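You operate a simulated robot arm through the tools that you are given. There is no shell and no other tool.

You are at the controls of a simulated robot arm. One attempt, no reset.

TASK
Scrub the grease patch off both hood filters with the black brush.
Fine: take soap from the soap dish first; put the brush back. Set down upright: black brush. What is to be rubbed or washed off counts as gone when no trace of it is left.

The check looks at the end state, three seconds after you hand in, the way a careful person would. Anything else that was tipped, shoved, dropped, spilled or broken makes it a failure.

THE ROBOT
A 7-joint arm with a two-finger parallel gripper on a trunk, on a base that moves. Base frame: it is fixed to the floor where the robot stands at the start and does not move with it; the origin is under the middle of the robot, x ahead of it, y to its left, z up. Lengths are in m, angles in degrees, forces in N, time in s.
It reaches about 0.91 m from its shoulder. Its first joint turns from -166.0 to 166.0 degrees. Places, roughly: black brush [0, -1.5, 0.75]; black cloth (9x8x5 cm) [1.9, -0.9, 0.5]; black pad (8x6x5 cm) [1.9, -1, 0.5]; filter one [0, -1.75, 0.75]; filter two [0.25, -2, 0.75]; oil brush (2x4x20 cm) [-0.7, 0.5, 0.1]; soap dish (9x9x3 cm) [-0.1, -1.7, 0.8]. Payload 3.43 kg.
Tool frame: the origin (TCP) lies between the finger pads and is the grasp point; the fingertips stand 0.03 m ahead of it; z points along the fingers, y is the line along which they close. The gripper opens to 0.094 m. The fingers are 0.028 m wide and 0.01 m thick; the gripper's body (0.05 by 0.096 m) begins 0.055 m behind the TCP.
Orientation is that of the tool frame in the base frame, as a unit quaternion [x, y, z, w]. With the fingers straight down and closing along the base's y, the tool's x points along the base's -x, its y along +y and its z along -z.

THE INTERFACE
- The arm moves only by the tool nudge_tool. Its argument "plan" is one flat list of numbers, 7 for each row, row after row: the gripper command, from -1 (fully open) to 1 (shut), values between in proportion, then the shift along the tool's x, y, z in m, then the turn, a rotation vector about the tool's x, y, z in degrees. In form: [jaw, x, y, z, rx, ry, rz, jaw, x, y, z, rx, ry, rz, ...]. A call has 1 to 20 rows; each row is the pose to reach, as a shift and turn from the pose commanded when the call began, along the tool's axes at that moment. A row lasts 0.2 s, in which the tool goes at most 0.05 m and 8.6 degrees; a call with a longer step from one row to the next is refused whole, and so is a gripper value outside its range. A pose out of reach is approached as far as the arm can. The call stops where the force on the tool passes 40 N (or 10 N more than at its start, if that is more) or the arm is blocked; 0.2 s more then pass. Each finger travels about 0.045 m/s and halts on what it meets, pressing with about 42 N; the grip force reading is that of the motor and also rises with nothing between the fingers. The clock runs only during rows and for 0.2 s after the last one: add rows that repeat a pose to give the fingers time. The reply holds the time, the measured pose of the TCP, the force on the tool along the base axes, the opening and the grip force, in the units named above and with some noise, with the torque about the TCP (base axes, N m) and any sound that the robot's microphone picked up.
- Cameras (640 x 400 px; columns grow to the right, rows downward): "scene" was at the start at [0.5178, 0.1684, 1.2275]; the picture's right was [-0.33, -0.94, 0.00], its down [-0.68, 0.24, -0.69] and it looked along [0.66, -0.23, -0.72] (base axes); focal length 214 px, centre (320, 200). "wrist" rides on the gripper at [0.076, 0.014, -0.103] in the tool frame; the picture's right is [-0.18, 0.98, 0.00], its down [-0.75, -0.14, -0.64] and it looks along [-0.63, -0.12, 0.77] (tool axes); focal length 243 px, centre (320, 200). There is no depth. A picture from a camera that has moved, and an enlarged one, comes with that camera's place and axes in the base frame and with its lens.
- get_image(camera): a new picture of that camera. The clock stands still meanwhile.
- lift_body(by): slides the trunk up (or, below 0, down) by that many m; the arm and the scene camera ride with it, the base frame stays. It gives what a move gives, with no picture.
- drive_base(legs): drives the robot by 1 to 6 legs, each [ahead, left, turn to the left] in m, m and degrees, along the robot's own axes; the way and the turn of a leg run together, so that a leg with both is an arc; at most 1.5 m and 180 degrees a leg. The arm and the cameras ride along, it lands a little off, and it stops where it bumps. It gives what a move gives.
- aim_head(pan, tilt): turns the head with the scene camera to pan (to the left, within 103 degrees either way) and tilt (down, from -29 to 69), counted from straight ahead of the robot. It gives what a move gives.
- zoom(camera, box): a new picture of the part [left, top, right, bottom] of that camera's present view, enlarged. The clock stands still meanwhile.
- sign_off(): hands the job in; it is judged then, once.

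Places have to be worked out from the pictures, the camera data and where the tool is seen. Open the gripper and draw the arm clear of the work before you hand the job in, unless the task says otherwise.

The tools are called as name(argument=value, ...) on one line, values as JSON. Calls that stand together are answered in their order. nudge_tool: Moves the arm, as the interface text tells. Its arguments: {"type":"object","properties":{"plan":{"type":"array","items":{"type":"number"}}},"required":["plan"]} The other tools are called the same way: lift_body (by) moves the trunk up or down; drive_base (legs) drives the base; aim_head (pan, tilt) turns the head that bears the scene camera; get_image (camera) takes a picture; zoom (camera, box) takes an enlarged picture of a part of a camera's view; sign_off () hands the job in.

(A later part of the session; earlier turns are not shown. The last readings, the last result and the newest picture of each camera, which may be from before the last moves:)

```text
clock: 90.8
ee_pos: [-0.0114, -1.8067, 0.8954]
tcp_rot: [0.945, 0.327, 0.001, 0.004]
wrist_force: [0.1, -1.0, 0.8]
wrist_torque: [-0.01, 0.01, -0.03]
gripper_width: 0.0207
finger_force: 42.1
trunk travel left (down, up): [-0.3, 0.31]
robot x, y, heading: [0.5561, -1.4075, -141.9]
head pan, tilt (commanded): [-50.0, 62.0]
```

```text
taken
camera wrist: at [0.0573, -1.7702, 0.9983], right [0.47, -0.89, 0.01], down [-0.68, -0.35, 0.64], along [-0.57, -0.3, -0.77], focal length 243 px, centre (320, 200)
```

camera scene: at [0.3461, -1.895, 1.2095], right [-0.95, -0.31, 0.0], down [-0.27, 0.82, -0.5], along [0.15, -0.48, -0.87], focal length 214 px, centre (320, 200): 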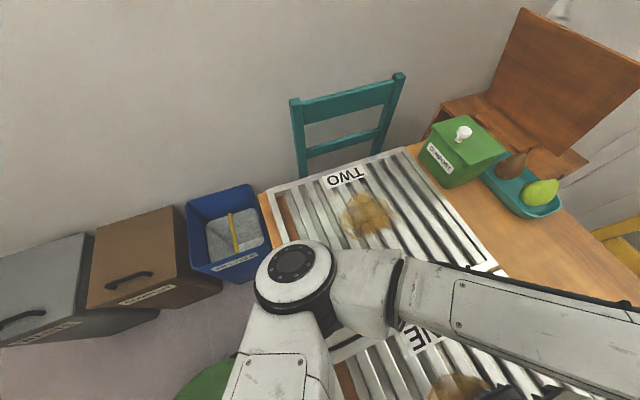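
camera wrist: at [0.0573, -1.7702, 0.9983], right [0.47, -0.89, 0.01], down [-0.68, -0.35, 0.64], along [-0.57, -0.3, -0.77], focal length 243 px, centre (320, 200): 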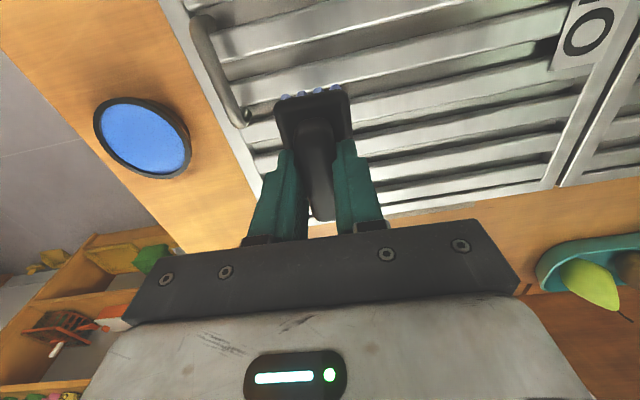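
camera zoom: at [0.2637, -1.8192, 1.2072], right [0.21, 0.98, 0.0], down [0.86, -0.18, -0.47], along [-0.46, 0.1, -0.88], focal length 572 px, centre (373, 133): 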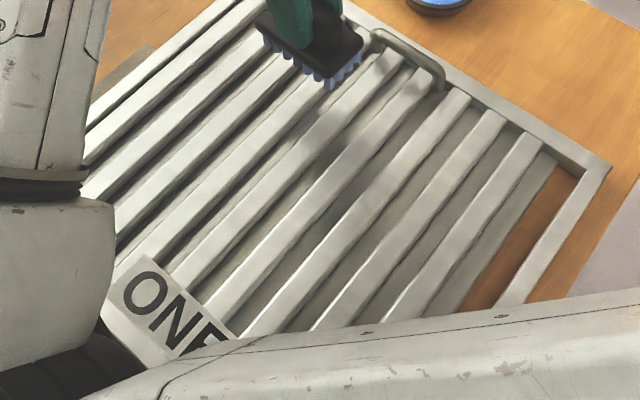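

Filter ONE looks clean. I'll zoom closer to check for any faint trace.

zoom(camera="scene", box=[255, 165, 335, 225])

zoom(camera="scene", box=[230, 210, 320, 277])

zoom(camera="wrist", box=[320, 0, 560, 150])

```text
6.67 times, centred on (295, 195) of scene
camera zoom: at [0.2637, -1.8192, 1.2072], right [0.21, 0.98, 0.0], down [0.86, -0.18, -0.47], along [-0.46, 0.1, -0.88], focal length 1430 px, centre (487, 233)
```

zoom: 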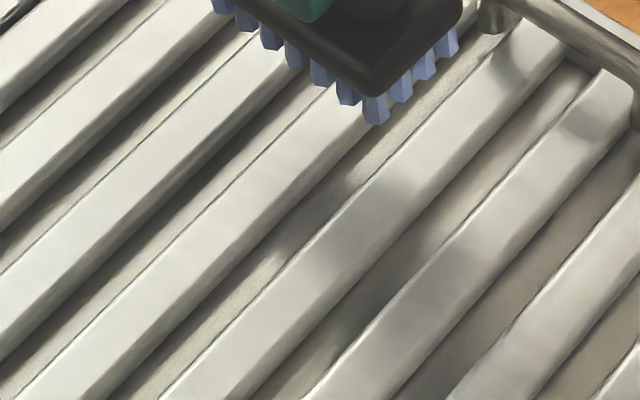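

```text
5.97 times, centred on (275, 244) of scene
camera zoom: at [0.2637, -1.8192, 1.2072], right [0.21, 0.98, 0.0], down [0.86, -0.18, -0.47], along [-0.46, 0.1, -0.88], focal length 1280 px, centre (589, -60)
```

zoom: 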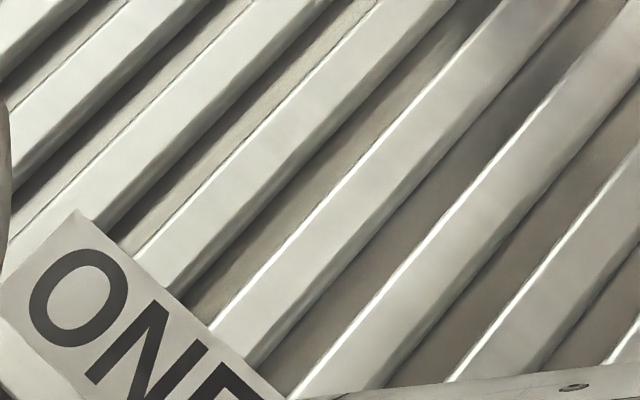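

```text
2.67 times, centred on (440, 75) of wrist
camera zoom: at [0.0573, -1.7702, 0.9983], right [0.47, -0.89, 0.01], down [-0.68, -0.35, 0.64], along [-0.57, -0.3, -0.77], focal length 647 px, centre (0, 533)
```

zoom: 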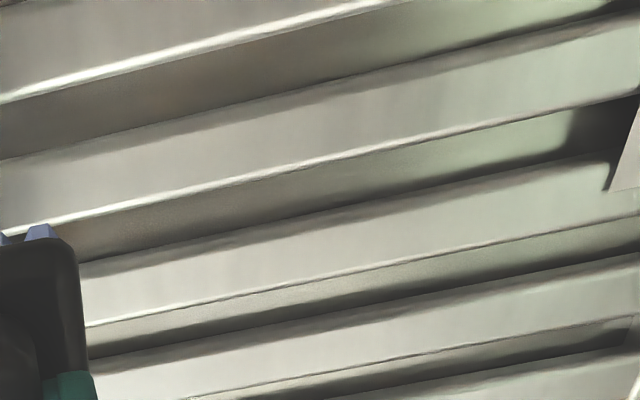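

Filter ONE shows no trace. Two views put patch TWO at about (0.309, −2.143). I'll raise the brush to z 0.94 and carry it over, keeping clear of the compost box and filter TWO's handle.

nudge_tool(plan=[1, 0, 0, -0.045, 0.47, 0, 0.3, 1, 0.0046, 0.0462, -0.045, 0.47, 0, 0.3, 1, 0.0091, 0.0924, -0.045, 0.47, 0, 0.3, 1, 0.0137, 0.1387, -0.045, 0.47, 0, 0.3, 1, 0.0183, 0.1849, -0.045, 0.47, 0, 0.3, 1, 0.0229, 0.2311, -0.045, 0.47, 0, 0.3, 1, 0.0274, 0.2773, -0.045, 0.47, 0, 0.3, 1, 0.032, 0.3235, -0.045, 0.47, 0, 0.3, 1, 0.0366, 0.3698, -0.045, 0.47, 0, 0.3, 1, 0.0411, 0.416, -0.045, 0.47, 0, 0.3, 1, 0.0457, 0.4622, -0.045, 0.47, 0, 0.3, 1, 0.0457, 0.4622, -0.045, 0.47, 0, 0.3])

aim_head(pan=30, tilt=60)

get_image(camera="scene")

get_image(camera="wrist")

```text
clock: 93.4
ee_pos: [0.3115, -2.1429, 0.9419]
tcp_rot: [0.946, 0.325, -0.001, -0.001]
wrist_force: [0.3, 0.1, -1.0]
wrist_torque: [-0.01, 0.01, -0.01]
gripper_width: 0.0209
finger_force: 41.8
trunk travel left (down, up): [-0.3, 0.31]
robot x, y, heading: [0.555, -1.4045, -142.0]
head pan, tilt (commanded): [-50.0, 62.0]
```

```text
clock: 95.0
ee_pos: [0.3107, -2.1419, 0.9419]
tcp_rot: [0.946, 0.325, -0.002, 0.0]
wrist_force: [-0.5, 0.6, -0.5]
wrist_torque: [0.03, 0.05, 0.03]
gripper_width: 0.0209
finger_force: 42.0
trunk travel left (down, up): [-0.3, 0.31]
robot x, y, heading: [0.5565, -1.4051, -142.0]
head pan, tilt (commanded): [30.0, 60.0]
```

```text
taken
camera scene: at [0.3019, -1.8944, 1.2095], right [-0.93, 0.37, 0.0], down [0.32, 0.8, -0.5], along [-0.19, -0.46, -0.87], focal length 214 px, centre (320, 200)
```

scene: 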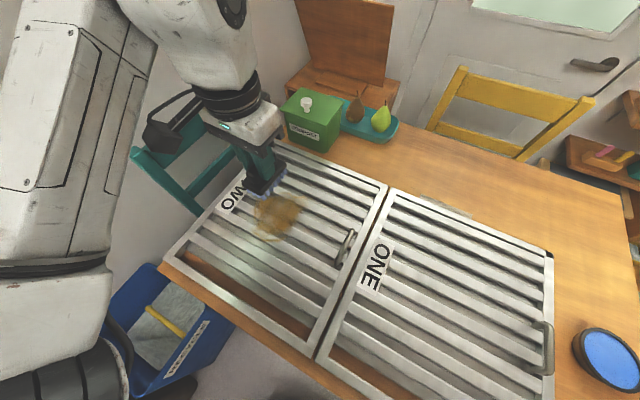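

```text
taken
camera wrist: at [0.3802, -2.1054, 1.045], right [0.46, -0.89, 0.0], down [-0.68, -0.35, 0.64], along [-0.57, -0.3, -0.77], focal length 243 px, centre (320, 200)
```

wrist: 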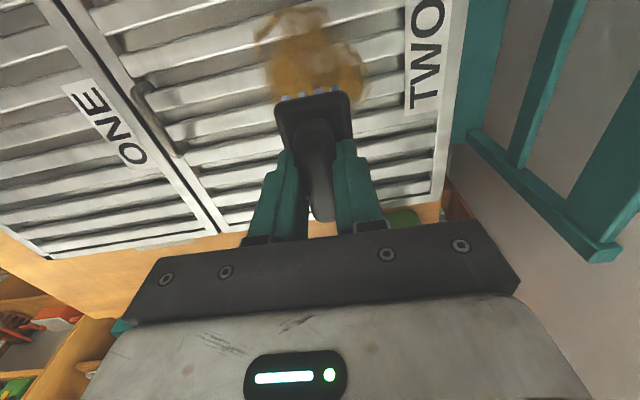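

Good overview: filter ONE is clean and patch TWO lies just ahead of the brush. I'll zoom to measure its extent.

zoom(camera="scene", box=[200, 150, 360, 270])

zoom(camera="wrist", box=[200, 0, 440, 150])

```text
3.33 times, centred on (280, 210) of scene
camera zoom: at [0.3019, -1.8944, 1.2095], right [-0.93, 0.37, 0.0], down [0.32, 0.8, -0.5], along [-0.19, -0.46, -0.87], focal length 715 px, centre (453, 167)
```

zoom: 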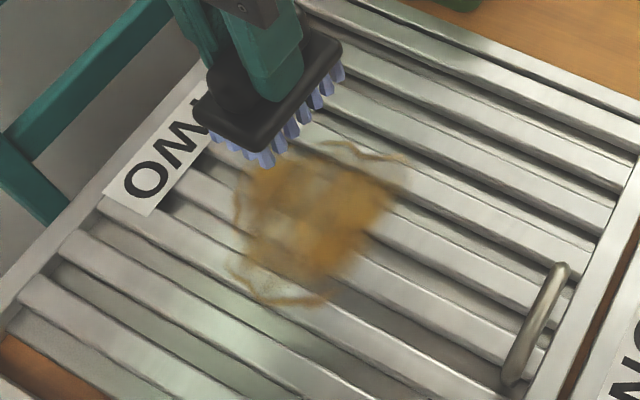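

```text
2.67 times, centred on (320, 75) of wrist
camera zoom: at [0.3802, -2.1054, 1.045], right [0.46, -0.89, 0.0], down [-0.68, -0.35, 0.64], along [-0.57, -0.3, -0.77], focal length 647 px, centre (320, 533)
```

zoom: 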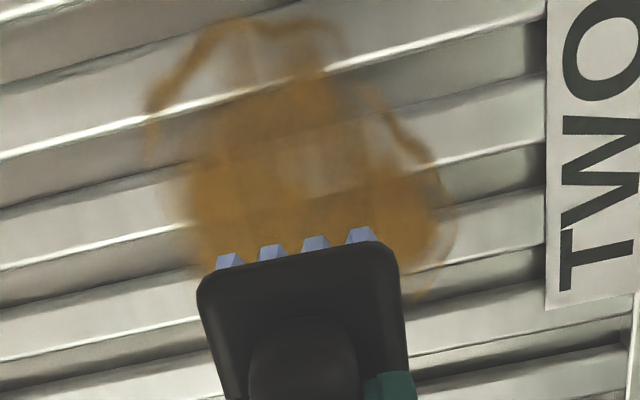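

Patch TWO spans tool x −0.075 to 0.07 and y −0.06 to 0.065. I'll descend over its middle (x −0.01) to just above contact height.

nudge_tool(plan=[1, -0.01, 0, 0.03, 0, 0, 0, 1, -0.01, 0, 0.07, 0, 0, 0, 1, -0.01, 0, 0.095, 0, 0, 0, 1, -0.01, 0, 0.103, 0, 0, 0, 1, -0.01, 0, 0.103, 0, 0, 0])

get_image(camera="scene")

nudge_tool(plan=[1, 0, 0, 0.0015, 0, 0, 0, 1, 0, 0, 0.0015, 0, 0, 0])

```text
clock: 96.2
ee_pos: [0.3018, -2.1463, 0.8395]
tcp_rot: [0.945, 0.326, -0.001, -0.001]
wrist_force: [-0.2, -0.4, -0.6]
wrist_torque: [0.0, 0.01, 0.02]
gripper_width: 0.0206
finger_force: 42.0
trunk travel left (down, up): [-0.3, 0.31]
robot x, y, heading: [0.5556, -1.4062, -142.2]
head pan, tilt (commanded): [30.0, 60.0]
```

```text
taken
camera scene: at [0.3019, -1.8944, 1.2095], right [-0.93, 0.37, 0.0], down [0.32, 0.8, -0.5], along [-0.19, -0.46, -0.87], focal length 214 px, centre (320, 200)
```

scene: 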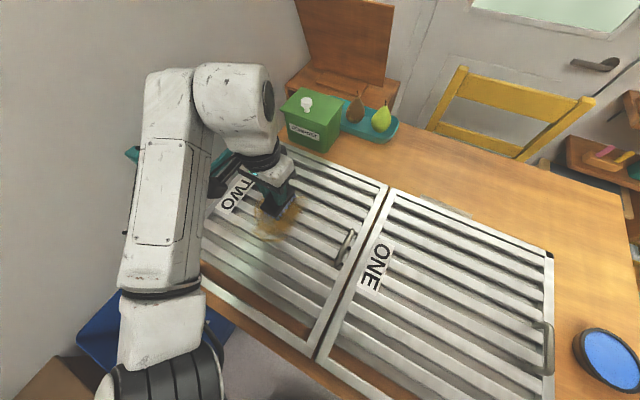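

```text
clock: 96.8
ee_pos: [0.3034, -2.1469, 0.839]
tcp_rot: [0.946, 0.325, -0.001, 0.0]
wrist_force: [0.0, 0.2, -0.8]
wrist_torque: [-0.01, -0.03, -0.01]
gripper_width: 0.021
finger_force: 41.7
trunk travel left (down, up): [-0.3, 0.31]
robot x, y, heading: [0.5537, -1.4072, -141.9]
head pan, tilt (commanded): [30.0, 60.0]
```

Still no contact at 0.838, and the arm is clear of the chair and compost box. Continuing in 1 mm steps.

nudge_tool(plan=[1, 0, 0, 0.001, 0, 0, 0, 1, 0, 0, 0.001, 0, 0, 0])

nudge_tool(plan=[1, 0, 0, 0.001, 0, 0, 0, 1, 0, 0, 0.001, 0, 0, 0])

```text
clock: 97.3
ee_pos: [0.3031, -2.1473, 0.8377]
tcp_rot: [0.945, 0.326, -0.001, 0.0]
wrist_force: [-0.7, -0.2, -1.0]
wrist_torque: [-0.02, 0.01, 0.02]
gripper_width: 0.0208
finger_force: 41.9
trunk travel left (down, up): [-0.3, 0.31]
robot x, y, heading: [0.5577, -1.4047, -142.0]
head pan, tilt (commanded): [30.0, 60.0]
```

```text
clock: 98.0
ee_pos: [0.3035, -2.1467, 0.8358]
tcp_rot: [0.946, 0.325, -0.002, -0.001]
wrist_force: [-0.6, -0.1, -0.7]
wrist_torque: [0.0, -0.01, -0.03]
gripper_width: 0.0208
finger_force: 42.2
trunk travel left (down, up): [-0.3, 0.31]
robot x, y, heading: [0.5541, -1.4069, -141.8]
head pan, tilt (commanded): [30.0, 60.0]
```

One more step toward contact.

nudge_tool(plan=[1, 0, 0, 0.0008, 0, 0, 0, 1, 0, 0, 0.0008, 0, 0, 0])

nudge_tool(plan=[1, 0, 0, 0.0007, 0, 0, 0, 1, 0, 0, 0.0007, 0, 0, 0])

```text
clock: 98.5
ee_pos: [0.3031, -2.147, 0.8357]
tcp_rot: [0.946, 0.325, -0.002, 0.0]
wrist_force: [-0.4, -0.4, 7.0]
wrist_torque: [0.14, -0.2, -0.02]
gripper_width: 0.0209
finger_force: 42.1
trunk travel left (down, up): [-0.3, 0.31]
robot x, y, heading: [0.5545, -1.4058, -141.9]
head pan, tilt (commanded): [30.0, 60.0]
```

```text
clock: 99.2
ee_pos: [0.3048, -2.1454, 0.8359]
tcp_rot: [0.946, 0.324, -0.003, 0.001]
wrist_force: [-2.3, -1.6, 20.9]
wrist_torque: [0.3, -0.35, 0.01]
gripper_width: 0.0209
finger_force: 42.3
trunk travel left (down, up): [-0.3, 0.31]
robot x, y, heading: [0.5546, -1.4052, -141.8]
head pan, tilt (commanded): [30.0, 60.0]
```

21 N now. I'll ease 0.4 mm and stroke to one side, then the other.

nudge_tool(plan=[1, 0, 0, -0.0004, 0, 0, 0, 1, 0, -0.025, -0.0004, 0, 0, 0, 1, 0, -0.05, -0.0004, 0, 0, 0, 1, 0, -0.072, -0.0004, 0, 0, 0])

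nudge_tool(plan=[1, 0, 0.025, 0, 0, 0, 0, 1, 0, 0.05, 0, 0, 0, 0, 1, 0, 0.072, 0, 0, 0, 0])

nudge_tool(plan=[1, 0, 0.025, 0, 0, 0, 0, 1, 0, 0.05, 0, 0, 0, 0, 1, 0, 0.068, 0, 0, 0, 0])

zoom(camera="scene", box=[200, 150, 360, 270])

```text
clock: 100.2
ee_pos: [0.261, -2.0906, 0.8355]
tcp_rot: [0.945, 0.327, -0.003, 0.0]
wrist_force: [5.9, -8.2, 31.1]
wrist_torque: [-0.18, -0.57, -0.15]
gripper_width: 0.021
finger_force: 42.0
trunk travel left (down, up): [-0.3, 0.31]
robot x, y, heading: [0.556, -1.4033, -141.9]
head pan, tilt (commanded): [30.0, 60.0]
```

```text
clock: 101.0
ee_pos: [0.3022, -2.146, 0.8357]
tcp_rot: [0.946, 0.325, -0.001, 0.0]
wrist_force: [-6.9, 9.4, 37.4]
wrist_torque: [0.47, 0.17, 0.05]
gripper_width: 0.0208
finger_force: 42.1
trunk travel left (down, up): [-0.3, 0.31]
robot x, y, heading: [0.5564, -1.4062, -141.7]
head pan, tilt (commanded): [30.0, 60.0]
```

```text
clock: 101.8
ee_pos: [0.3447, -2.1995, 0.8356]
tcp_rot: [0.946, 0.325, -0.002, 0.001]
wrist_force: [-8.2, 8.0, 35.0]
wrist_torque: [0.36, 0.07, 0.09]
gripper_width: 0.0209
finger_force: 42.4
trunk travel left (down, up): [-0.3, 0.31]
robot x, y, heading: [0.5545, -1.4062, -141.8]
head pan, tilt (commanded): [30.0, 60.0]
```

```text
3.33 times, centred on (280, 210) of scene
camera zoom: at [0.3019, -1.8931, 1.2101], right [-0.93, 0.37, 0.0], down [0.32, 0.8, -0.5], along [-0.19, -0.46, -0.87], focal length 715 px, centre (453, 167)
```

zoom: 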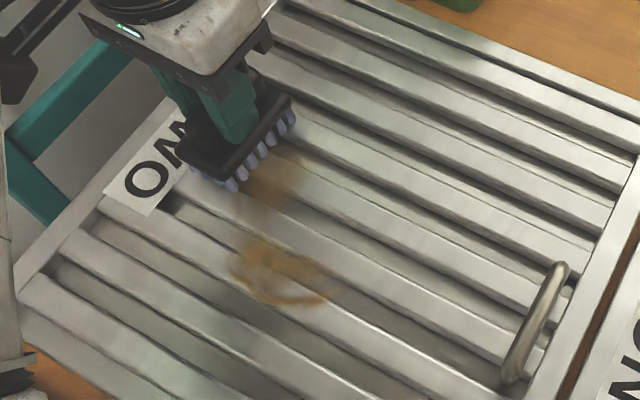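

The forces are on the high side (35 N), so I'll ease off 0.8 mm. The −x half of the patch is already clean. Next is a full stroke back and forth in this lane.

nudge_tool(plan=[1, 0, 0, -0.0008, 0, 0, 0, 1, 0, -0.03, -0.0008, 0, 0, 0, 1, 0, -0.06, -0.0008, 0, 0, 0, 1, 0, -0.09, -0.0008, 0, 0, 0, 1, 0, -0.12, -0.0008, 0, 0, 0])

nudge_tool(plan=[1, 0, 0.03, 0, 0, 0, 0, 1, 0, 0.06, 0, 0, 0, 0, 1, 0, 0.09, 0, 0, 0, 0, 1, 0, 0.12, 0, 0, 0, 0])

zoom(camera="scene", box=[200, 150, 360, 270])

```text
clock: 103.0
ee_pos: [0.2714, -2.1057, 0.8356]
tcp_rot: [0.945, 0.326, -0.001, 0.0]
wrist_force: [3.7, -7.0, 21.1]
wrist_torque: [-0.41, -0.3, -0.08]
gripper_width: 0.0211
finger_force: 41.7
trunk travel left (down, up): [-0.3, 0.31]
robot x, y, heading: [0.5553, -1.4074, -141.9]
head pan, tilt (commanded): [30.0, 60.0]
```

```text
clock: 104.0
ee_pos: [0.3468, -2.1988, 0.836]
tcp_rot: [0.946, 0.325, -0.001, -0.001]
wrist_force: [-2.9, 5.8, 18.2]
wrist_torque: [0.05, 0.13, 0.0]
gripper_width: 0.0209
finger_force: 42.1
trunk travel left (down, up): [-0.3, 0.31]
robot x, y, heading: [0.5561, -1.409, -142.0]
head pan, tilt (commanded): [30.0, 60.0]
```

```text
3.33 times, centred on (280, 210) of scene
camera zoom: at [0.3019, -1.8936, 1.2099], right [-0.93, 0.37, 0.0], down [0.32, 0.8, -0.5], along [-0.19, -0.46, -0.87], focal length 715 px, centre (453, 167)
```

zoom: 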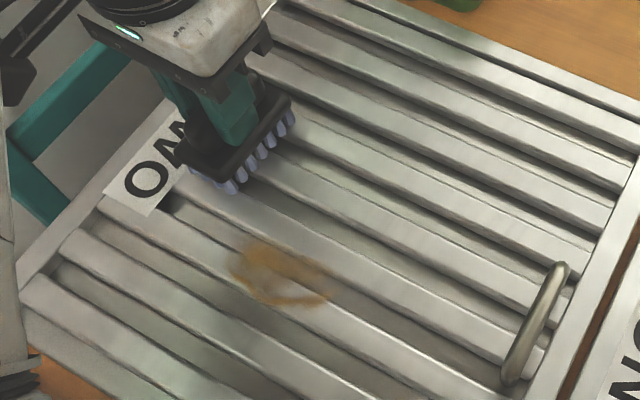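

The lane is clean at a steady ~20 N. The remainder is at x 0.04–0.073, y −0.12 to −0.04, so I'll hop there and touch down.

nudge_tool(plan=[1, 0, 0, -0.006, 0, 0, 0, 1, 0.028, -0.04, -0.006, 0, 0, 0, 1, 0.057, -0.08, -0.006, 0, 0, 0, 1, 0.057, -0.08, -0.0025, 0, 0, 0, 1, 0.057, -0.08, -0.0008, 0, 0, 0, 1, 0.057, -0.08, -0.0008, 0, 0, 0])

nudge_tool(plan=[1, 0, 0, 0.0006, 0, 0, 0, 1, 0, 0, 0.0006, 0, 0, 0])

```text
clock: 105.3
ee_pos: [0.3419, -2.1016, 0.837]
tcp_rot: [0.945, 0.326, -0.002, 0.0]
wrist_force: [-0.5, 3.4, 8.5]
wrist_torque: [0.06, -0.21, 0.07]
gripper_width: 0.021
finger_force: 42.0
trunk travel left (down, up): [-0.3, 0.31]
robot x, y, heading: [0.557, -1.408, -141.8]
head pan, tilt (commanded): [30.0, 60.0]
```

```text
clock: 106.0
ee_pos: [0.3413, -2.102, 0.8347]
tcp_rot: [0.946, 0.325, -0.002, -0.001]
wrist_force: [0.4, 3.7, 14.9]
wrist_torque: [0.02, -0.35, 0.06]
gripper_width: 0.0211
finger_force: 42.6
trunk travel left (down, up): [-0.3, 0.31]
robot x, y, heading: [0.5547, -1.4057, -142.1]
head pan, tilt (commanded): [30.0, 60.0]
```

15 N contact. Stroking ±5 cm in this lane.

nudge_tool(plan=[1, 0, -0.025, 0, 0, 0, 0, 1, 0, -0.05, 0, 0, 0, 0, 1, 0, -0.025, 0, 0, 0, 0, 1, 0, 0, 0, 0, 0, 0, 1, 0, 0.025, 0, 0, 0, 0, 1, 0, 0.055, 0, 0, 0, 0])

zoom(camera="scene", box=[200, 150, 360, 270])

```text
clock: 107.3
ee_pos: [0.3756, -2.1458, 0.8364]
tcp_rot: [0.945, 0.326, -0.001, -0.001]
wrist_force: [-2.2, 2.9, 11.2]
wrist_torque: [-0.05, 0.07, -0.05]
gripper_width: 0.0212
finger_force: 41.3
trunk travel left (down, up): [-0.3, 0.31]
robot x, y, heading: [0.5523, -1.4041, -142.3]
head pan, tilt (commanded): [30.0, 60.0]
```

```text
3.33 times, centred on (280, 210) of scene
camera zoom: at [0.3019, -1.8939, 1.2096], right [-0.93, 0.37, 0.0], down [0.32, 0.8, -0.5], along [-0.19, -0.46, -0.87], focal length 715 px, centre (453, 167)
```

zoom: 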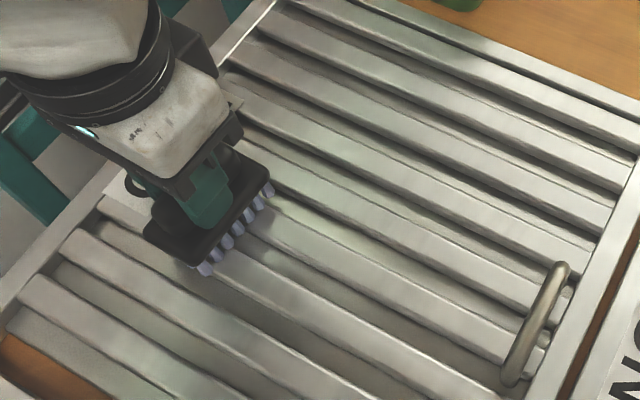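

It looks clean. For safety I'll do overlapping passes in an intermediate lane and at the −x edge.

nudge_tool(plan=[1, 0, 0, -0.005, 0, 0, 0, 1, -0.03, 0, -0.005, 0, 0, 0, 1, -0.03, 0, -0.002, 0, 0, 0, 1, -0.03, 0, -0.0003, 0, 0, 0, 1, -0.03, -0.03, -0.0003, 0, 0, 0, 1, -0.03, -0.06, -0.0003, 0, 0, 0, 1, -0.03, -0.09, -0.0003, 0, 0, 0, 1, -0.03, -0.12, -0.0003, 0, 0, 0, 1, -0.03, -0.09, -0.0003, 0, 0, 0, 1, -0.03, -0.06, -0.0003, 0, 0, 0, 1, -0.03, -0.03, -0.0003, 0, 0, 0, 1, -0.03, 0, -0.0003, 0, 0, 0])

nudge_tool(plan=[1, 0, 0, -0.005, 0, 0, 0, 1, -0.035, 0, -0.005, 0, 0, 0, 1, -0.065, 0, -0.005, 0, 0, 0, 1, -0.065, 0, -0.002, 0, 0, 0, 1, -0.065, 0, -0.0003, 0, 0, 0, 1, -0.065, -0.03, -0.0003, 0, 0, 0, 1, -0.065, -0.06, -0.0003, 0, 0, 0, 1, -0.065, -0.09, -0.0003, 0, 0, 0, 1, -0.065, -0.12, -0.0003, 0, 0, 0, 1, -0.065, -0.09, -0.0003, 0, 0, 0, 1, -0.065, -0.06, -0.0003, 0, 0, 0, 1, -0.065, -0.03, -0.0003, 0, 0, 0, 1, -0.065, 0, -0.0003, 0, 0, 0])

```text
clock: 110.0
ee_pos: [0.3499, -2.1631, 0.8365]
tcp_rot: [0.946, 0.325, -0.002, -0.001]
wrist_force: [-0.4, 0.8, 0.2]
wrist_torque: [-0.03, -0.01, 0.01]
gripper_width: 0.021
finger_force: 42.9
trunk travel left (down, up): [-0.3, 0.31]
robot x, y, heading: [0.5533, -1.4053, -142.2]
head pan, tilt (commanded): [30.0, 60.0]
```

```text
clock: 112.8
ee_pos: [0.3012, -2.2054, 0.8359]
tcp_rot: [0.945, 0.326, -0.002, -0.001]
wrist_force: [0.1, 0.3, 0.6]
wrist_torque: [0.0, -0.07, 0.01]
gripper_width: 0.021
finger_force: 42.4
trunk travel left (down, up): [-0.3, 0.31]
robot x, y, heading: [0.5526, -1.4071, -141.6]
head pan, tilt (commanded): [30.0, 60.0]
```

Lifting off and inspecting filter TWO.

nudge_tool(plan=[1, 0, 0, -0.02, 0, 0, 0, 1, 0, 0, -0.06, 0, 0, 0, 1, 0, 0, -0.105, 0, 0, 0, 1, 0, -0.04, -0.105, 0, 0, 0, 1, 0, -0.085, -0.105, 0, 0, 0, 1, 0, -0.13, -0.105, 0, 0, 0, 1, 0, -0.175, -0.105, 0, 0, 0, 1, 0, -0.22, -0.105, 0, 0, 0, 1, 0, -0.265, -0.105, 0, 0, 0, 1, 0, -0.31, -0.105, 0, 0, 0, 1, 0, -0.355, -0.105, 0, 0, 0, 1, 0, -0.355, -0.105, 0, 0, 0])

aim_head(pan=40, tilt=60)

get_image(camera="scene")

zoom(camera="scene", box=[220, 120, 380, 220])

```text
clock: 115.3
ee_pos: [0.0793, -1.9246, 0.9425]
tcp_rot: [0.945, 0.326, -0.002, -0.001]
wrist_force: [-0.9, 0.4, -0.5]
wrist_torque: [-0.03, -0.02, -0.03]
gripper_width: 0.0211
finger_force: 42.3
trunk travel left (down, up): [-0.3, 0.31]
robot x, y, heading: [0.5538, -1.4099, -142.0]
head pan, tilt (commanded): [30.0, 60.0]
```

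```text
clock: 116.1
ee_pos: [0.0804, -1.9241, 0.9442]
tcp_rot: [0.946, 0.325, -0.001, -0.001]
wrist_force: [-0.5, -0.1, -0.9]
wrist_torque: [-0.02, 0.0, 0.04]
gripper_width: 0.021
finger_force: 42.1
trunk travel left (down, up): [-0.3, 0.31]
robot x, y, heading: [0.5549, -1.4058, -141.9]
head pan, tilt (commanded): [40.0, 60.0]
```

```text
taken
camera scene: at [0.3129, -1.8978, 1.2095], right [-0.98, 0.21, 0.0], down [0.18, 0.85, -0.5], along [-0.1, -0.49, -0.87], focal length 214 px, centre (320, 200)
```

scene: 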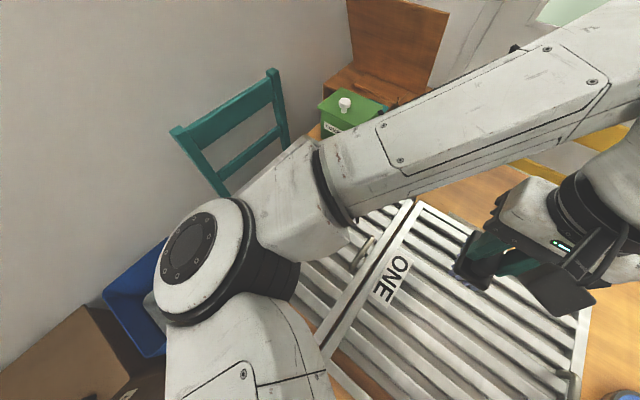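

```text
4.00 times, centred on (300, 170) of scene
camera zoom: at [0.3129, -1.8978, 1.2095], right [-0.98, 0.21, 0.0], down [0.18, 0.85, -0.5], along [-0.1, -0.49, -0.87], focal length 858 px, centre (400, 320)
```

zoom: 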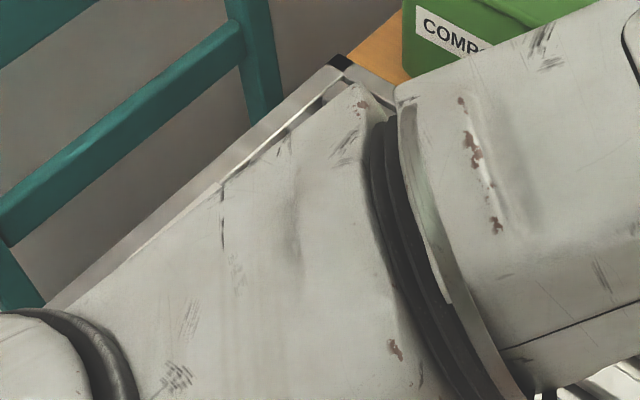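

The forearm hides filter TWO from here. I'll drive back to the right, which is needed for putting the brush away anyway, and inspect both filters from there.

drive_base(legs=[[0, -0.34, 0]])

aim_head(pan=40, tilt=55)

get_image(camera="scene")

zoom(camera="scene", box=[130, 60, 330, 210])

```text
clock: 118.3
ee_pos: [-0.136, -1.6484, 0.9432]
tcp_rot: [0.946, 0.325, -0.001, 0.0]
wrist_force: [-0.4, -0.1, 0.0]
wrist_torque: [0.03, 0.02, -0.01]
gripper_width: 0.0208
finger_force: 41.9
trunk travel left (down, up): [-0.3, 0.31]
robot x, y, heading: [0.3394, -1.1271, -141.9]
head pan, tilt (commanded): [40.0, 60.0]
```

```text
clock: 119.0
ee_pos: [-0.136, -1.6484, 0.9426]
tcp_rot: [0.946, 0.325, -0.002, -0.001]
wrist_force: [0.8, 0.4, -0.7]
wrist_torque: [-0.03, -0.03, -0.01]
gripper_width: 0.0211
finger_force: 42.4
trunk travel left (down, up): [-0.3, 0.31]
robot x, y, heading: [0.3371, -1.129, -142.0]
head pan, tilt (commanded): [40.0, 55.0]
```

```text
taken
camera scene: at [0.0959, -1.627, 1.2155], right [-0.98, 0.21, 0.0], down [0.17, 0.8, -0.57], along [-0.12, -0.56, -0.82], focal length 214 px, centre (320, 200)
```

scene: 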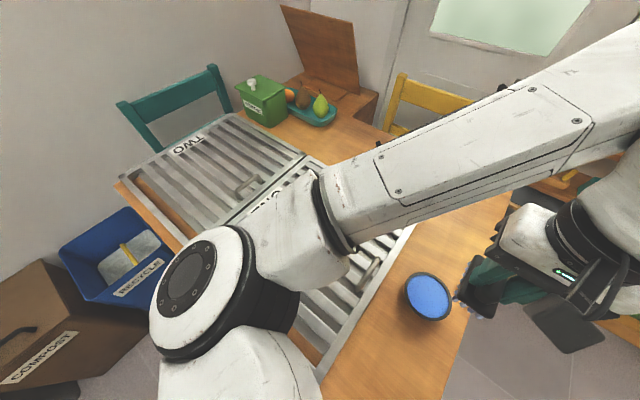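

```text
2.67 times, centred on (230, 135) of scene
camera zoom: at [0.0959, -1.627, 1.2155], right [-0.98, 0.21, 0.0], down [0.17, 0.8, -0.57], along [-0.12, -0.56, -0.82], focal length 572 px, centre (560, 373)
```

zoom: 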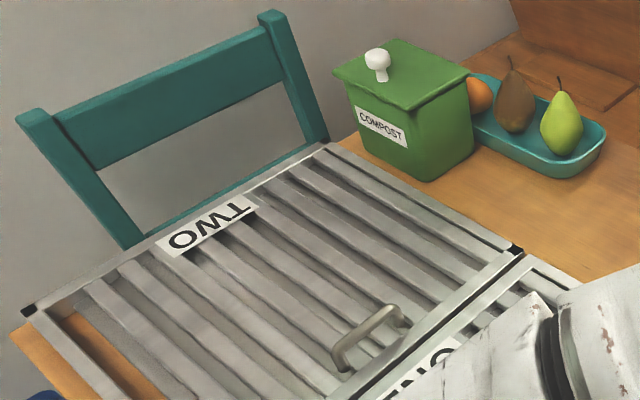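

Filter TWO looks clean. A closer zoom will show any faint remnant.

zoom(camera="scene", box=[175, 120, 255, 180])

zoom(camera="scene", box=[195, 105, 285, 172])

```text
6.67 times, centred on (215, 150) of scene
camera zoom: at [0.0959, -1.627, 1.2155], right [-0.98, 0.21, 0.0], down [0.17, 0.8, -0.57], along [-0.12, -0.56, -0.82], focal length 1430 px, centre (1020, 533)
```

zoom: 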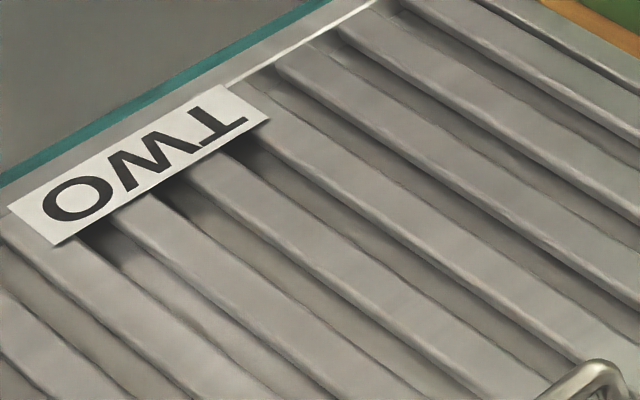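

```text
5.97 times, centred on (240, 138) of scene
camera zoom: at [0.0959, -1.627, 1.2155], right [-0.98, 0.21, 0.0], down [0.17, 0.8, -0.57], along [-0.12, -0.56, -0.82], focal length 1280 px, centre (798, 567)
```

zoom: 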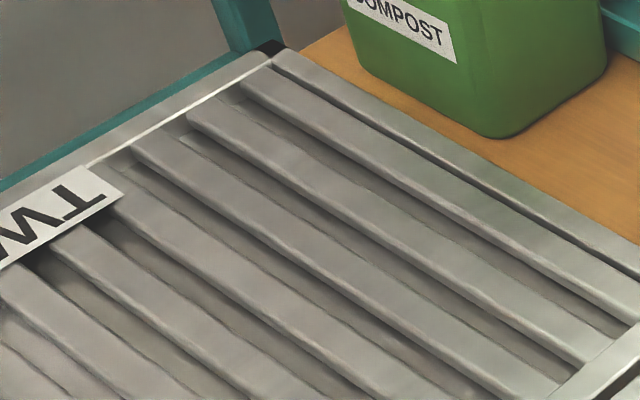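

Both filters look free of grease. Now to return the brush to its original place: target TCP (−0.0155, −1.568), moving at height and then down to 0.83.

nudge_tool(plan=[1, 0.036, 0.0027, 0, 0, 0, 0, 1, 0.072, 0.0053, 0, 0, 0, 0, 1, 0.108, 0.008, 0, 0, 0, 0, 1, 0.1445, 0.0106, 0, 0, 0, 0, 1, 0.1445, 0.0106, 0.04, 0, 0, 0, 1, 0.1445, 0.0106, 0.08, 0, 0, 0, 1, 0.1445, 0.0106, 0.108, 0, 0, 0, 1, 0.1445, 0.0106, 0.108, 0, 0, 0])

get_image(camera="wrist")

get_image(camera="scene")

```text
clock: 120.8
ee_pos: [-0.0158, -1.5677, 0.8344]
tcp_rot: [0.945, 0.326, -0.002, 0.0]
wrist_force: [-0.9, -0.8, -0.5]
wrist_torque: [0.0, 0.0, -0.01]
gripper_width: 0.0209
finger_force: 41.7
trunk travel left (down, up): [-0.3, 0.31]
robot x, y, heading: [0.3409, -1.1292, -142.1]
head pan, tilt (commanded): [40.0, 55.0]
```

```text
taken
camera wrist: at [0.0527, -1.5333, 0.9373], right [0.46, -0.89, 0.0], down [-0.68, -0.35, 0.64], along [-0.57, -0.3, -0.76], focal length 243 px, centre (320, 200)
```

wrist: 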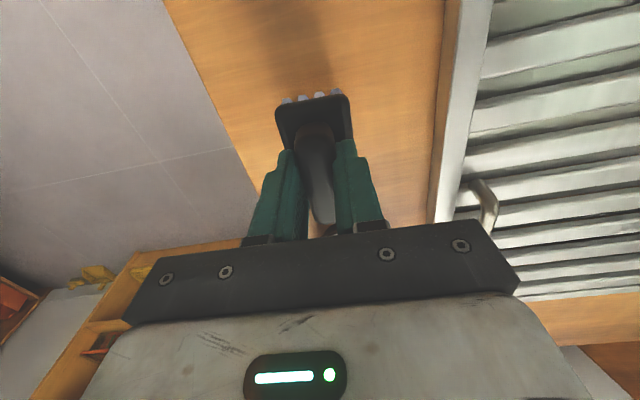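

```text
taken
camera scene: at [0.0959, -1.627, 1.2156], right [-0.98, 0.21, 0.0], down [0.17, 0.8, -0.57], along [-0.12, -0.56, -0.82], focal length 214 px, centre (320, 200)
```

scene: 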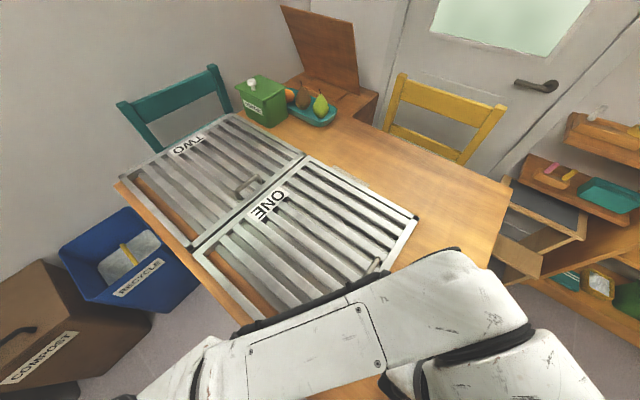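

The brush seems to have shifted slightly in the grip. I'll zoom to check whether it is pitched before setting it down.

zoom(camera="wrist", box=[220, 60, 420, 240])

aim_head(pan=-75, tilt=50)

get_image(camera="scene")

```text
2.22 times, centred on (320, 150) of wrist
camera zoom: at [0.0527, -1.5333, 0.9373], right [0.46, -0.89, 0.0], down [-0.68, -0.35, 0.64], along [-0.57, -0.3, -0.76], focal length 539 px, centre (320, 311)
```

zoom: 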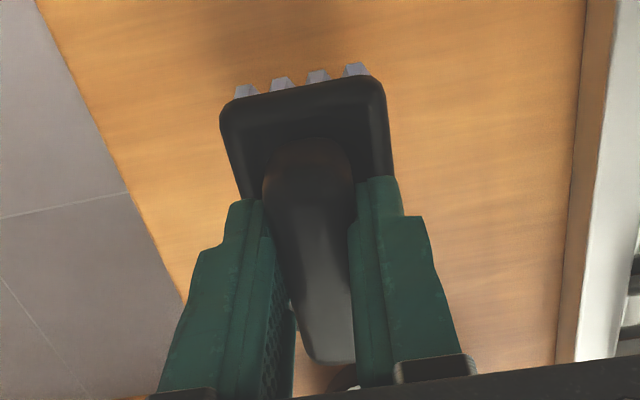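

```text
clock: 122.7
ee_pos: [-0.0163, -1.5692, 0.835]
tcp_rot: [0.945, 0.326, -0.001, 0.0]
wrist_force: [-0.9, -0.2, -0.7]
wrist_torque: [0.0, 0.02, -0.02]
gripper_width: 0.0209
finger_force: 41.5
trunk travel left (down, up): [-0.3, 0.31]
robot x, y, heading: [0.3413, -1.1312, -142.2]
head pan, tilt (commanded): [-75.0, 50.0]
```

```text
taken
camera scene: at [0.0493, -1.5102, 1.2221], right [0.6, 0.8, 0.0], down [0.61, -0.46, -0.64], along [-0.51, 0.39, -0.77], focal length 214 px, centre (320, 200)
```

scene: 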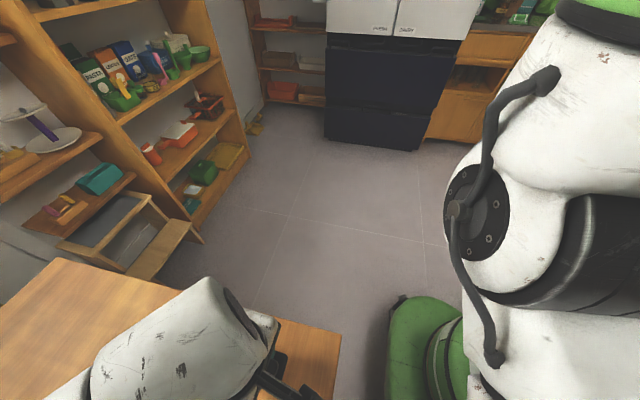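

The brush has only slid about 2.5 mm along its own axis in the grip, with no visible pitch. I'll correct for that and lower toward the table.

nudge_tool(plan=[1, 0.0025, 0, 0.005, 0, 0, 0, 1, 0.0025, 0, 0.011, 0, 0, 0, 1, 0.0025, 0, 0.015, 0, 0, 0, 1, 0.0025, 0, 0.015, 0, 0, 0])

nudge_tool(plan=[1, 0, 0, 0.0015, 0, 0, 0, 1, 0, 0, 0.0015, 0, 0, 0])

nudge_tool(plan=[1, 0, 0, 0.001, 0, 0, 0, 1, 0, 0, 0.001, 0, 0, 0])

```text
clock: 123.7
ee_pos: [-0.0133, -1.5662, 0.8195]
tcp_rot: [0.946, 0.325, -0.001, -0.001]
wrist_force: [-0.7, 0.4, -0.3]
wrist_torque: [-0.02, 0.0, -0.02]
gripper_width: 0.0211
finger_force: 42.1
trunk travel left (down, up): [-0.3, 0.31]
robot x, y, heading: [0.3386, -1.1321, -142.0]
head pan, tilt (commanded): [-75.0, 50.0]
```

```text
clock: 124.3
ee_pos: [-0.0136, -1.5664, 0.8175]
tcp_rot: [0.945, 0.326, -0.002, -0.001]
wrist_force: [1.0, -0.3, -0.5]
wrist_torque: [-0.01, -0.01, -0.03]
gripper_width: 0.0211
finger_force: 42.0
trunk travel left (down, up): [-0.3, 0.31]
robot x, y, heading: [0.3387, -1.1274, -142.3]
head pan, tilt (commanded): [-75.0, 50.0]
```

```text
clock: 124.9
ee_pos: [-0.0142, -1.5657, 0.8173]
tcp_rot: [0.946, 0.325, -0.001, 0.0]
wrist_force: [0.0, 0.1, -0.6]
wrist_torque: [0.01, 0.0, 0.01]
gripper_width: 0.0205
finger_force: 42.0
trunk travel left (down, up): [-0.3, 0.31]
robot x, y, heading: [0.3404, -1.1306, -142.0]
head pan, tilt (commanded): [-75.0, 50.0]
```

Still free at 0.817. Continuing in 1 mm steps to contact.

nudge_tool(plan=[1, 0, 0, 0.001, 0, 0, 0, 1, 0, 0, 0.001, 0, 0, 0])

nudge_tool(plan=[1, 0, 0, 0.001, 0, 0, 0, 1, 0, 0, 0.001, 0, 0, 0])

```text
clock: 125.5
ee_pos: [-0.0144, -1.5671, 0.8155]
tcp_rot: [0.946, 0.325, -0.001, 0.0]
wrist_force: [-0.5, 0.2, 0.0]
wrist_torque: [0.03, 0.03, -0.04]
gripper_width: 0.0209
finger_force: 41.6
trunk travel left (down, up): [-0.3, 0.31]
robot x, y, heading: [0.3401, -1.126, -142.0]
head pan, tilt (commanded): [-75.0, 50.0]
```

```text
clock: 126.1
ee_pos: [-0.0142, -1.5658, 0.814]
tcp_rot: [0.946, 0.325, -0.002, -0.001]
wrist_force: [-0.5, 0.6, -0.6]
wrist_torque: [0.01, -0.02, 0.0]
gripper_width: 0.0211
finger_force: 41.7
trunk travel left (down, up): [-0.3, 0.31]
robot x, y, heading: [0.3406, -1.1308, -141.9]
head pan, tilt (commanded): [-75.0, 50.0]
```

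nudge_tool(plan=[1, 0, 0, 0.001, 0, 0, 0, 1, 0, 0, 0.001, 0, 0, 0])

nudge_tool(plan=[1, 0, 0, 0.0007, 0, 0, 0, 1, 0, 0, 0.0007, 0, 0, 0])

zoom(camera="wrist", box=[220, 60, 420, 240])

```text
clock: 126.7
ee_pos: [-0.0155, -1.5678, 0.8152]
tcp_rot: [0.946, 0.326, -0.002, -0.001]
wrist_force: [0.2, -0.2, -1.0]
wrist_torque: [0.02, 0.01, 0.02]
gripper_width: 0.0208
finger_force: 41.8
trunk travel left (down, up): [-0.3, 0.31]
robot x, y, heading: [0.3407, -1.1296, -141.7]
head pan, tilt (commanded): [-75.0, 50.0]
```

```text
clock: 127.3
ee_pos: [-0.0146, -1.5677, 0.812]
tcp_rot: [0.946, 0.325, -0.002, -0.001]
wrist_force: [-1.9, -0.5, 7.0]
wrist_torque: [0.07, -0.15, 0.04]
gripper_width: 0.0211
finger_force: 42.4
trunk travel left (down, up): [-0.3, 0.31]
robot x, y, heading: [0.3378, -1.1294, -141.9]
head pan, tilt (commanded): [-75.0, 50.0]
```

```text
2.22 times, centred on (320, 150) of wrist
camera zoom: at [0.0552, -1.5308, 0.9166], right [0.46, -0.89, 0.0], down [-0.68, -0.35, 0.64], along [-0.57, -0.3, -0.76], focal length 539 px, centre (320, 311)
```

zoom: 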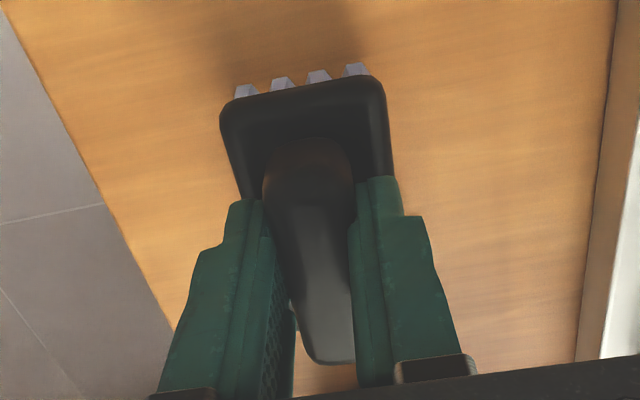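

The brush touches the table with 7 N. I'll open the fingers gently and then rise straight up.

nudge_tool(plan=[0.4, 0, 0, 0, 0, 0, 0, 0.2, 0, 0, 0, 0, 0, 0, -0.1, 0, 0, 0, 0, 0, 0, -0.4, 0, 0, 0, 0, 0, 0, -0.4, 0, 0, 0, 0, 0, 0, -0.4, 0, 0, 0, 0, 0, 0])

zoom(camera="wrist", box=[220, 60, 420, 240])

```text
clock: 128.7
ee_pos: [-0.0131, -1.5667, 0.8135]
tcp_rot: [0.945, 0.326, -0.002, 0.0]
wrist_force: [0.0, 0.7, -1.0]
wrist_torque: [0.02, 0.0, 0.05]
gripper_width: 0.0657
finger_force: 0.0
trunk travel left (down, up): [-0.3, 0.31]
robot x, y, heading: [0.3402, -1.128, -142.0]
head pan, tilt (commanded): [-75.0, 50.0]
```

```text
2.22 times, centred on (320, 150) of wrist
camera zoom: at [0.0552, -1.5309, 0.9163], right [0.46, -0.89, 0.0], down [-0.68, -0.35, 0.64], along [-0.57, -0.3, -0.77], focal length 539 px, centre (320, 311)
```

zoom: 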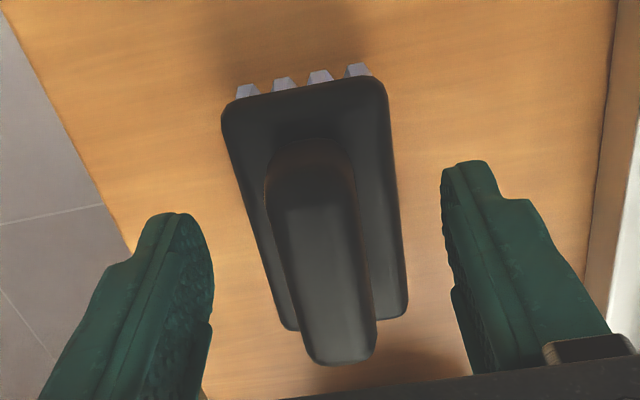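

The brush is free and standing upright on its bristles. I'll rise straight up and check.

nudge_tool(plan=[-0.4, 0, 0, -0.02, 0, 0, 0, -0.4, 0, 0, -0.06, 0, 0, 0, -0.4, 0, 0, -0.1, 0, 0, 0, -0.6, 0, 0, -0.14, 0, 0, 0, -1, 0, 0, -0.155, 0, 0, 0, -1, 0, 0, -0.155, 0, 0, 0])

get_image(camera="wrist")

zoom(camera="wrist", box=[240, 20, 400, 145])

```text
clock: 130.1
ee_pos: [-0.0134, -1.5671, 0.9675]
tcp_rot: [0.945, 0.326, -0.001, -0.001]
wrist_force: [0.1, -0.2, -0.9]
wrist_torque: [0.01, 0.02, 0.01]
gripper_width: 0.0939
finger_force: 0.0
trunk travel left (down, up): [-0.3, 0.31]
robot x, y, heading: [0.3392, -1.1296, -142.3]
head pan, tilt (commanded): [-75.0, 50.0]
```

```text
taken
camera wrist: at [0.0553, -1.5313, 1.0701], right [0.46, -0.89, 0.0], down [-0.68, -0.35, 0.64], along [-0.57, -0.3, -0.77], focal length 243 px, centre (320, 200)
```

wrist: 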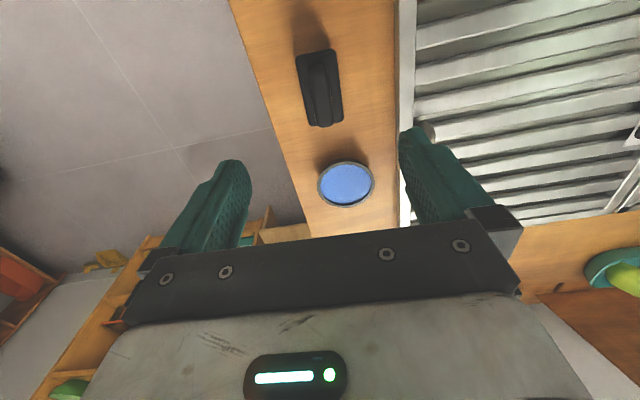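

```text
3.20 times, centred on (320, 82) of wrist
camera zoom: at [0.0553, -1.5313, 1.0701], right [0.46, -0.89, 0.0], down [-0.68, -0.35, 0.64], along [-0.57, -0.3, -0.77], focal length 776 px, centre (320, 576)
```

zoom: 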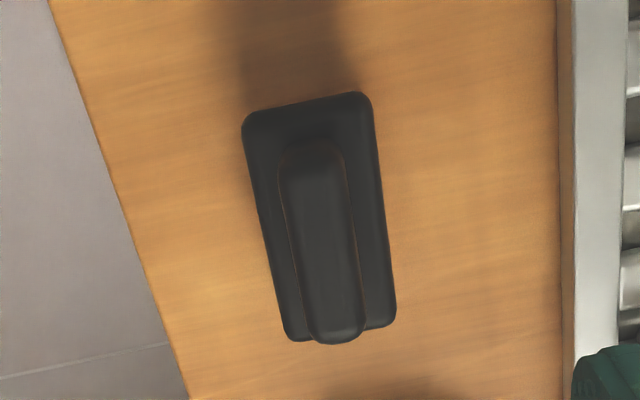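

The brush stands upright within about 3 mm of its original spot, and the soap dish is untouched. I'll raise the arm a bit more and back the base away from the table, then do a final inspection.

nudge_tool(plan=[-1, 0, 0, -0.03, 0, 0, 0, -1, 0.02, 0.02, -0.06, 0, 0, 0, -1, 0.02, 0.02, -0.06, 0, 0, 0])

drive_base(legs=[[-0.25, 0, 0]])

aim_head(pan=35, tilt=40)

get_image(camera="scene")

```text
clock: 130.9
ee_pos: [0.0137, -1.5621, 0.9962]
tcp_rot: [0.95, 0.306, 0.061, -0.01]
wrist_force: [0.8, -0.1, -0.9]
wrist_torque: [0.03, -0.01, 0.0]
gripper_width: 0.0938
finger_force: 0.1
trunk travel left (down, up): [-0.3, 0.31]
robot x, y, heading: [0.3398, -1.1323, -141.8]
head pan, tilt (commanded): [-75.0, 50.0]
stopped in row 3: the arm was blocked; the commanded pose is now the measured one
```

```text
clock: 132.8
ee_pos: [0.2131, -1.4093, 0.9958]
tcp_rot: [0.948, 0.312, 0.06, -0.011]
wrist_force: [0.2, -0.2, -0.2]
wrist_torque: [-0.01, -0.03, 0.01]
gripper_width: 0.0939
finger_force: 0.0
trunk travel left (down, up): [-0.3, 0.31]
robot x, y, heading: [0.5345, -0.9756, -141.8]
head pan, tilt (commanded): [-75.0, 50.0]
```

```text
clock: 134.6
ee_pos: [0.2122, -1.4104, 0.9952]
tcp_rot: [0.948, 0.312, 0.061, -0.01]
wrist_force: [-0.1, -0.3, 0.4]
wrist_torque: [-0.02, 0.0, -0.01]
gripper_width: 0.0942
finger_force: 0.2
trunk travel left (down, up): [-0.3, 0.31]
robot x, y, heading: [0.5348, -0.975, -141.7]
head pan, tilt (commanded): [35.0, 40.0]
```

```text
taken
camera scene: at [0.2849, -1.484, 1.2363], right [-0.96, 0.29, 0.0], down [0.19, 0.62, -0.77], along [-0.22, -0.73, -0.64], focal length 214 px, centre (320, 200)
```

scene: 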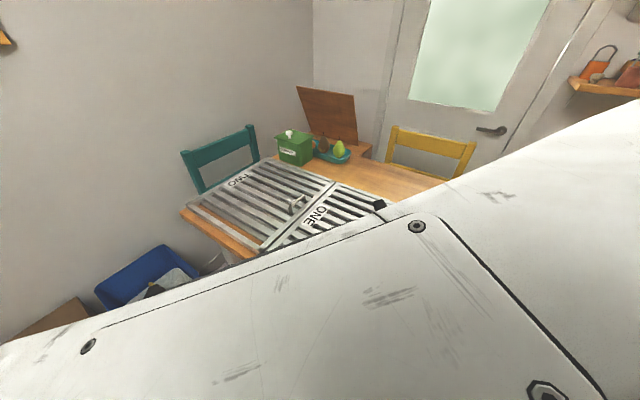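

The arm met its own limit near the head while rising; nothing on the table was touched. The forearm now blocks my view, so I'll level the tool again and lower it a little in the free space before the table to look.

nudge_tool(plan=[-1, 0, 0, 0.03, 0.5, -3.5, -0.5, -1, 0, 0, 0.07, 1.05, -7.0, -1.1, -1, 0, 0, 0.1, 1.05, -7.0, -1.1, -1, 0, 0, 0.1, 1.05, -7.0, -1.1])

get_image(camera="scene")

get_image(camera="wrist")

```text
clock: 135.6
ee_pos: [0.2231, -1.4023, 0.896]
tcp_rot: [0.947, 0.321, 0.0, 0.0]
wrist_force: [0.2, -0.5, -0.3]
wrist_torque: [-0.02, 0.0, -0.02]
gripper_width: 0.0938
finger_force: 0.1
trunk travel left (down, up): [-0.3, 0.31]
robot x, y, heading: [0.5385, -0.9754, -142.1]
head pan, tilt (commanded): [35.0, 40.0]
```

```text
taken
camera scene: at [0.285, -1.484, 1.2363], right [-0.96, 0.29, 0.0], down [0.19, 0.62, -0.77], along [-0.22, -0.73, -0.64], focal length 214 px, centre (320, 200)
```

scene: 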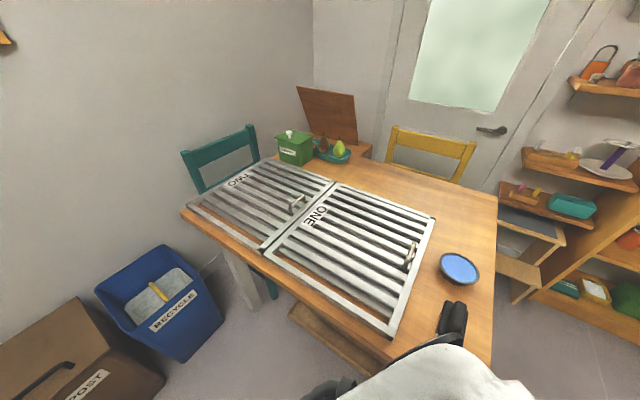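

```text
taken
camera wrist: at [0.2927, -1.3669, 0.9997], right [0.45, -0.89, 0.0], down [-0.68, -0.34, 0.64], along [-0.57, -0.29, -0.77], focal length 243 px, centre (320, 200)
```

wrist: 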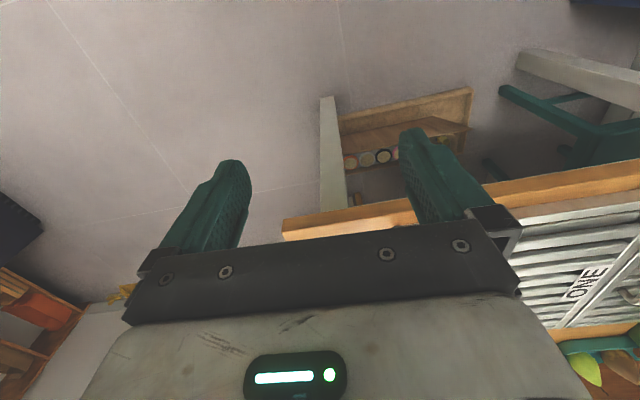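

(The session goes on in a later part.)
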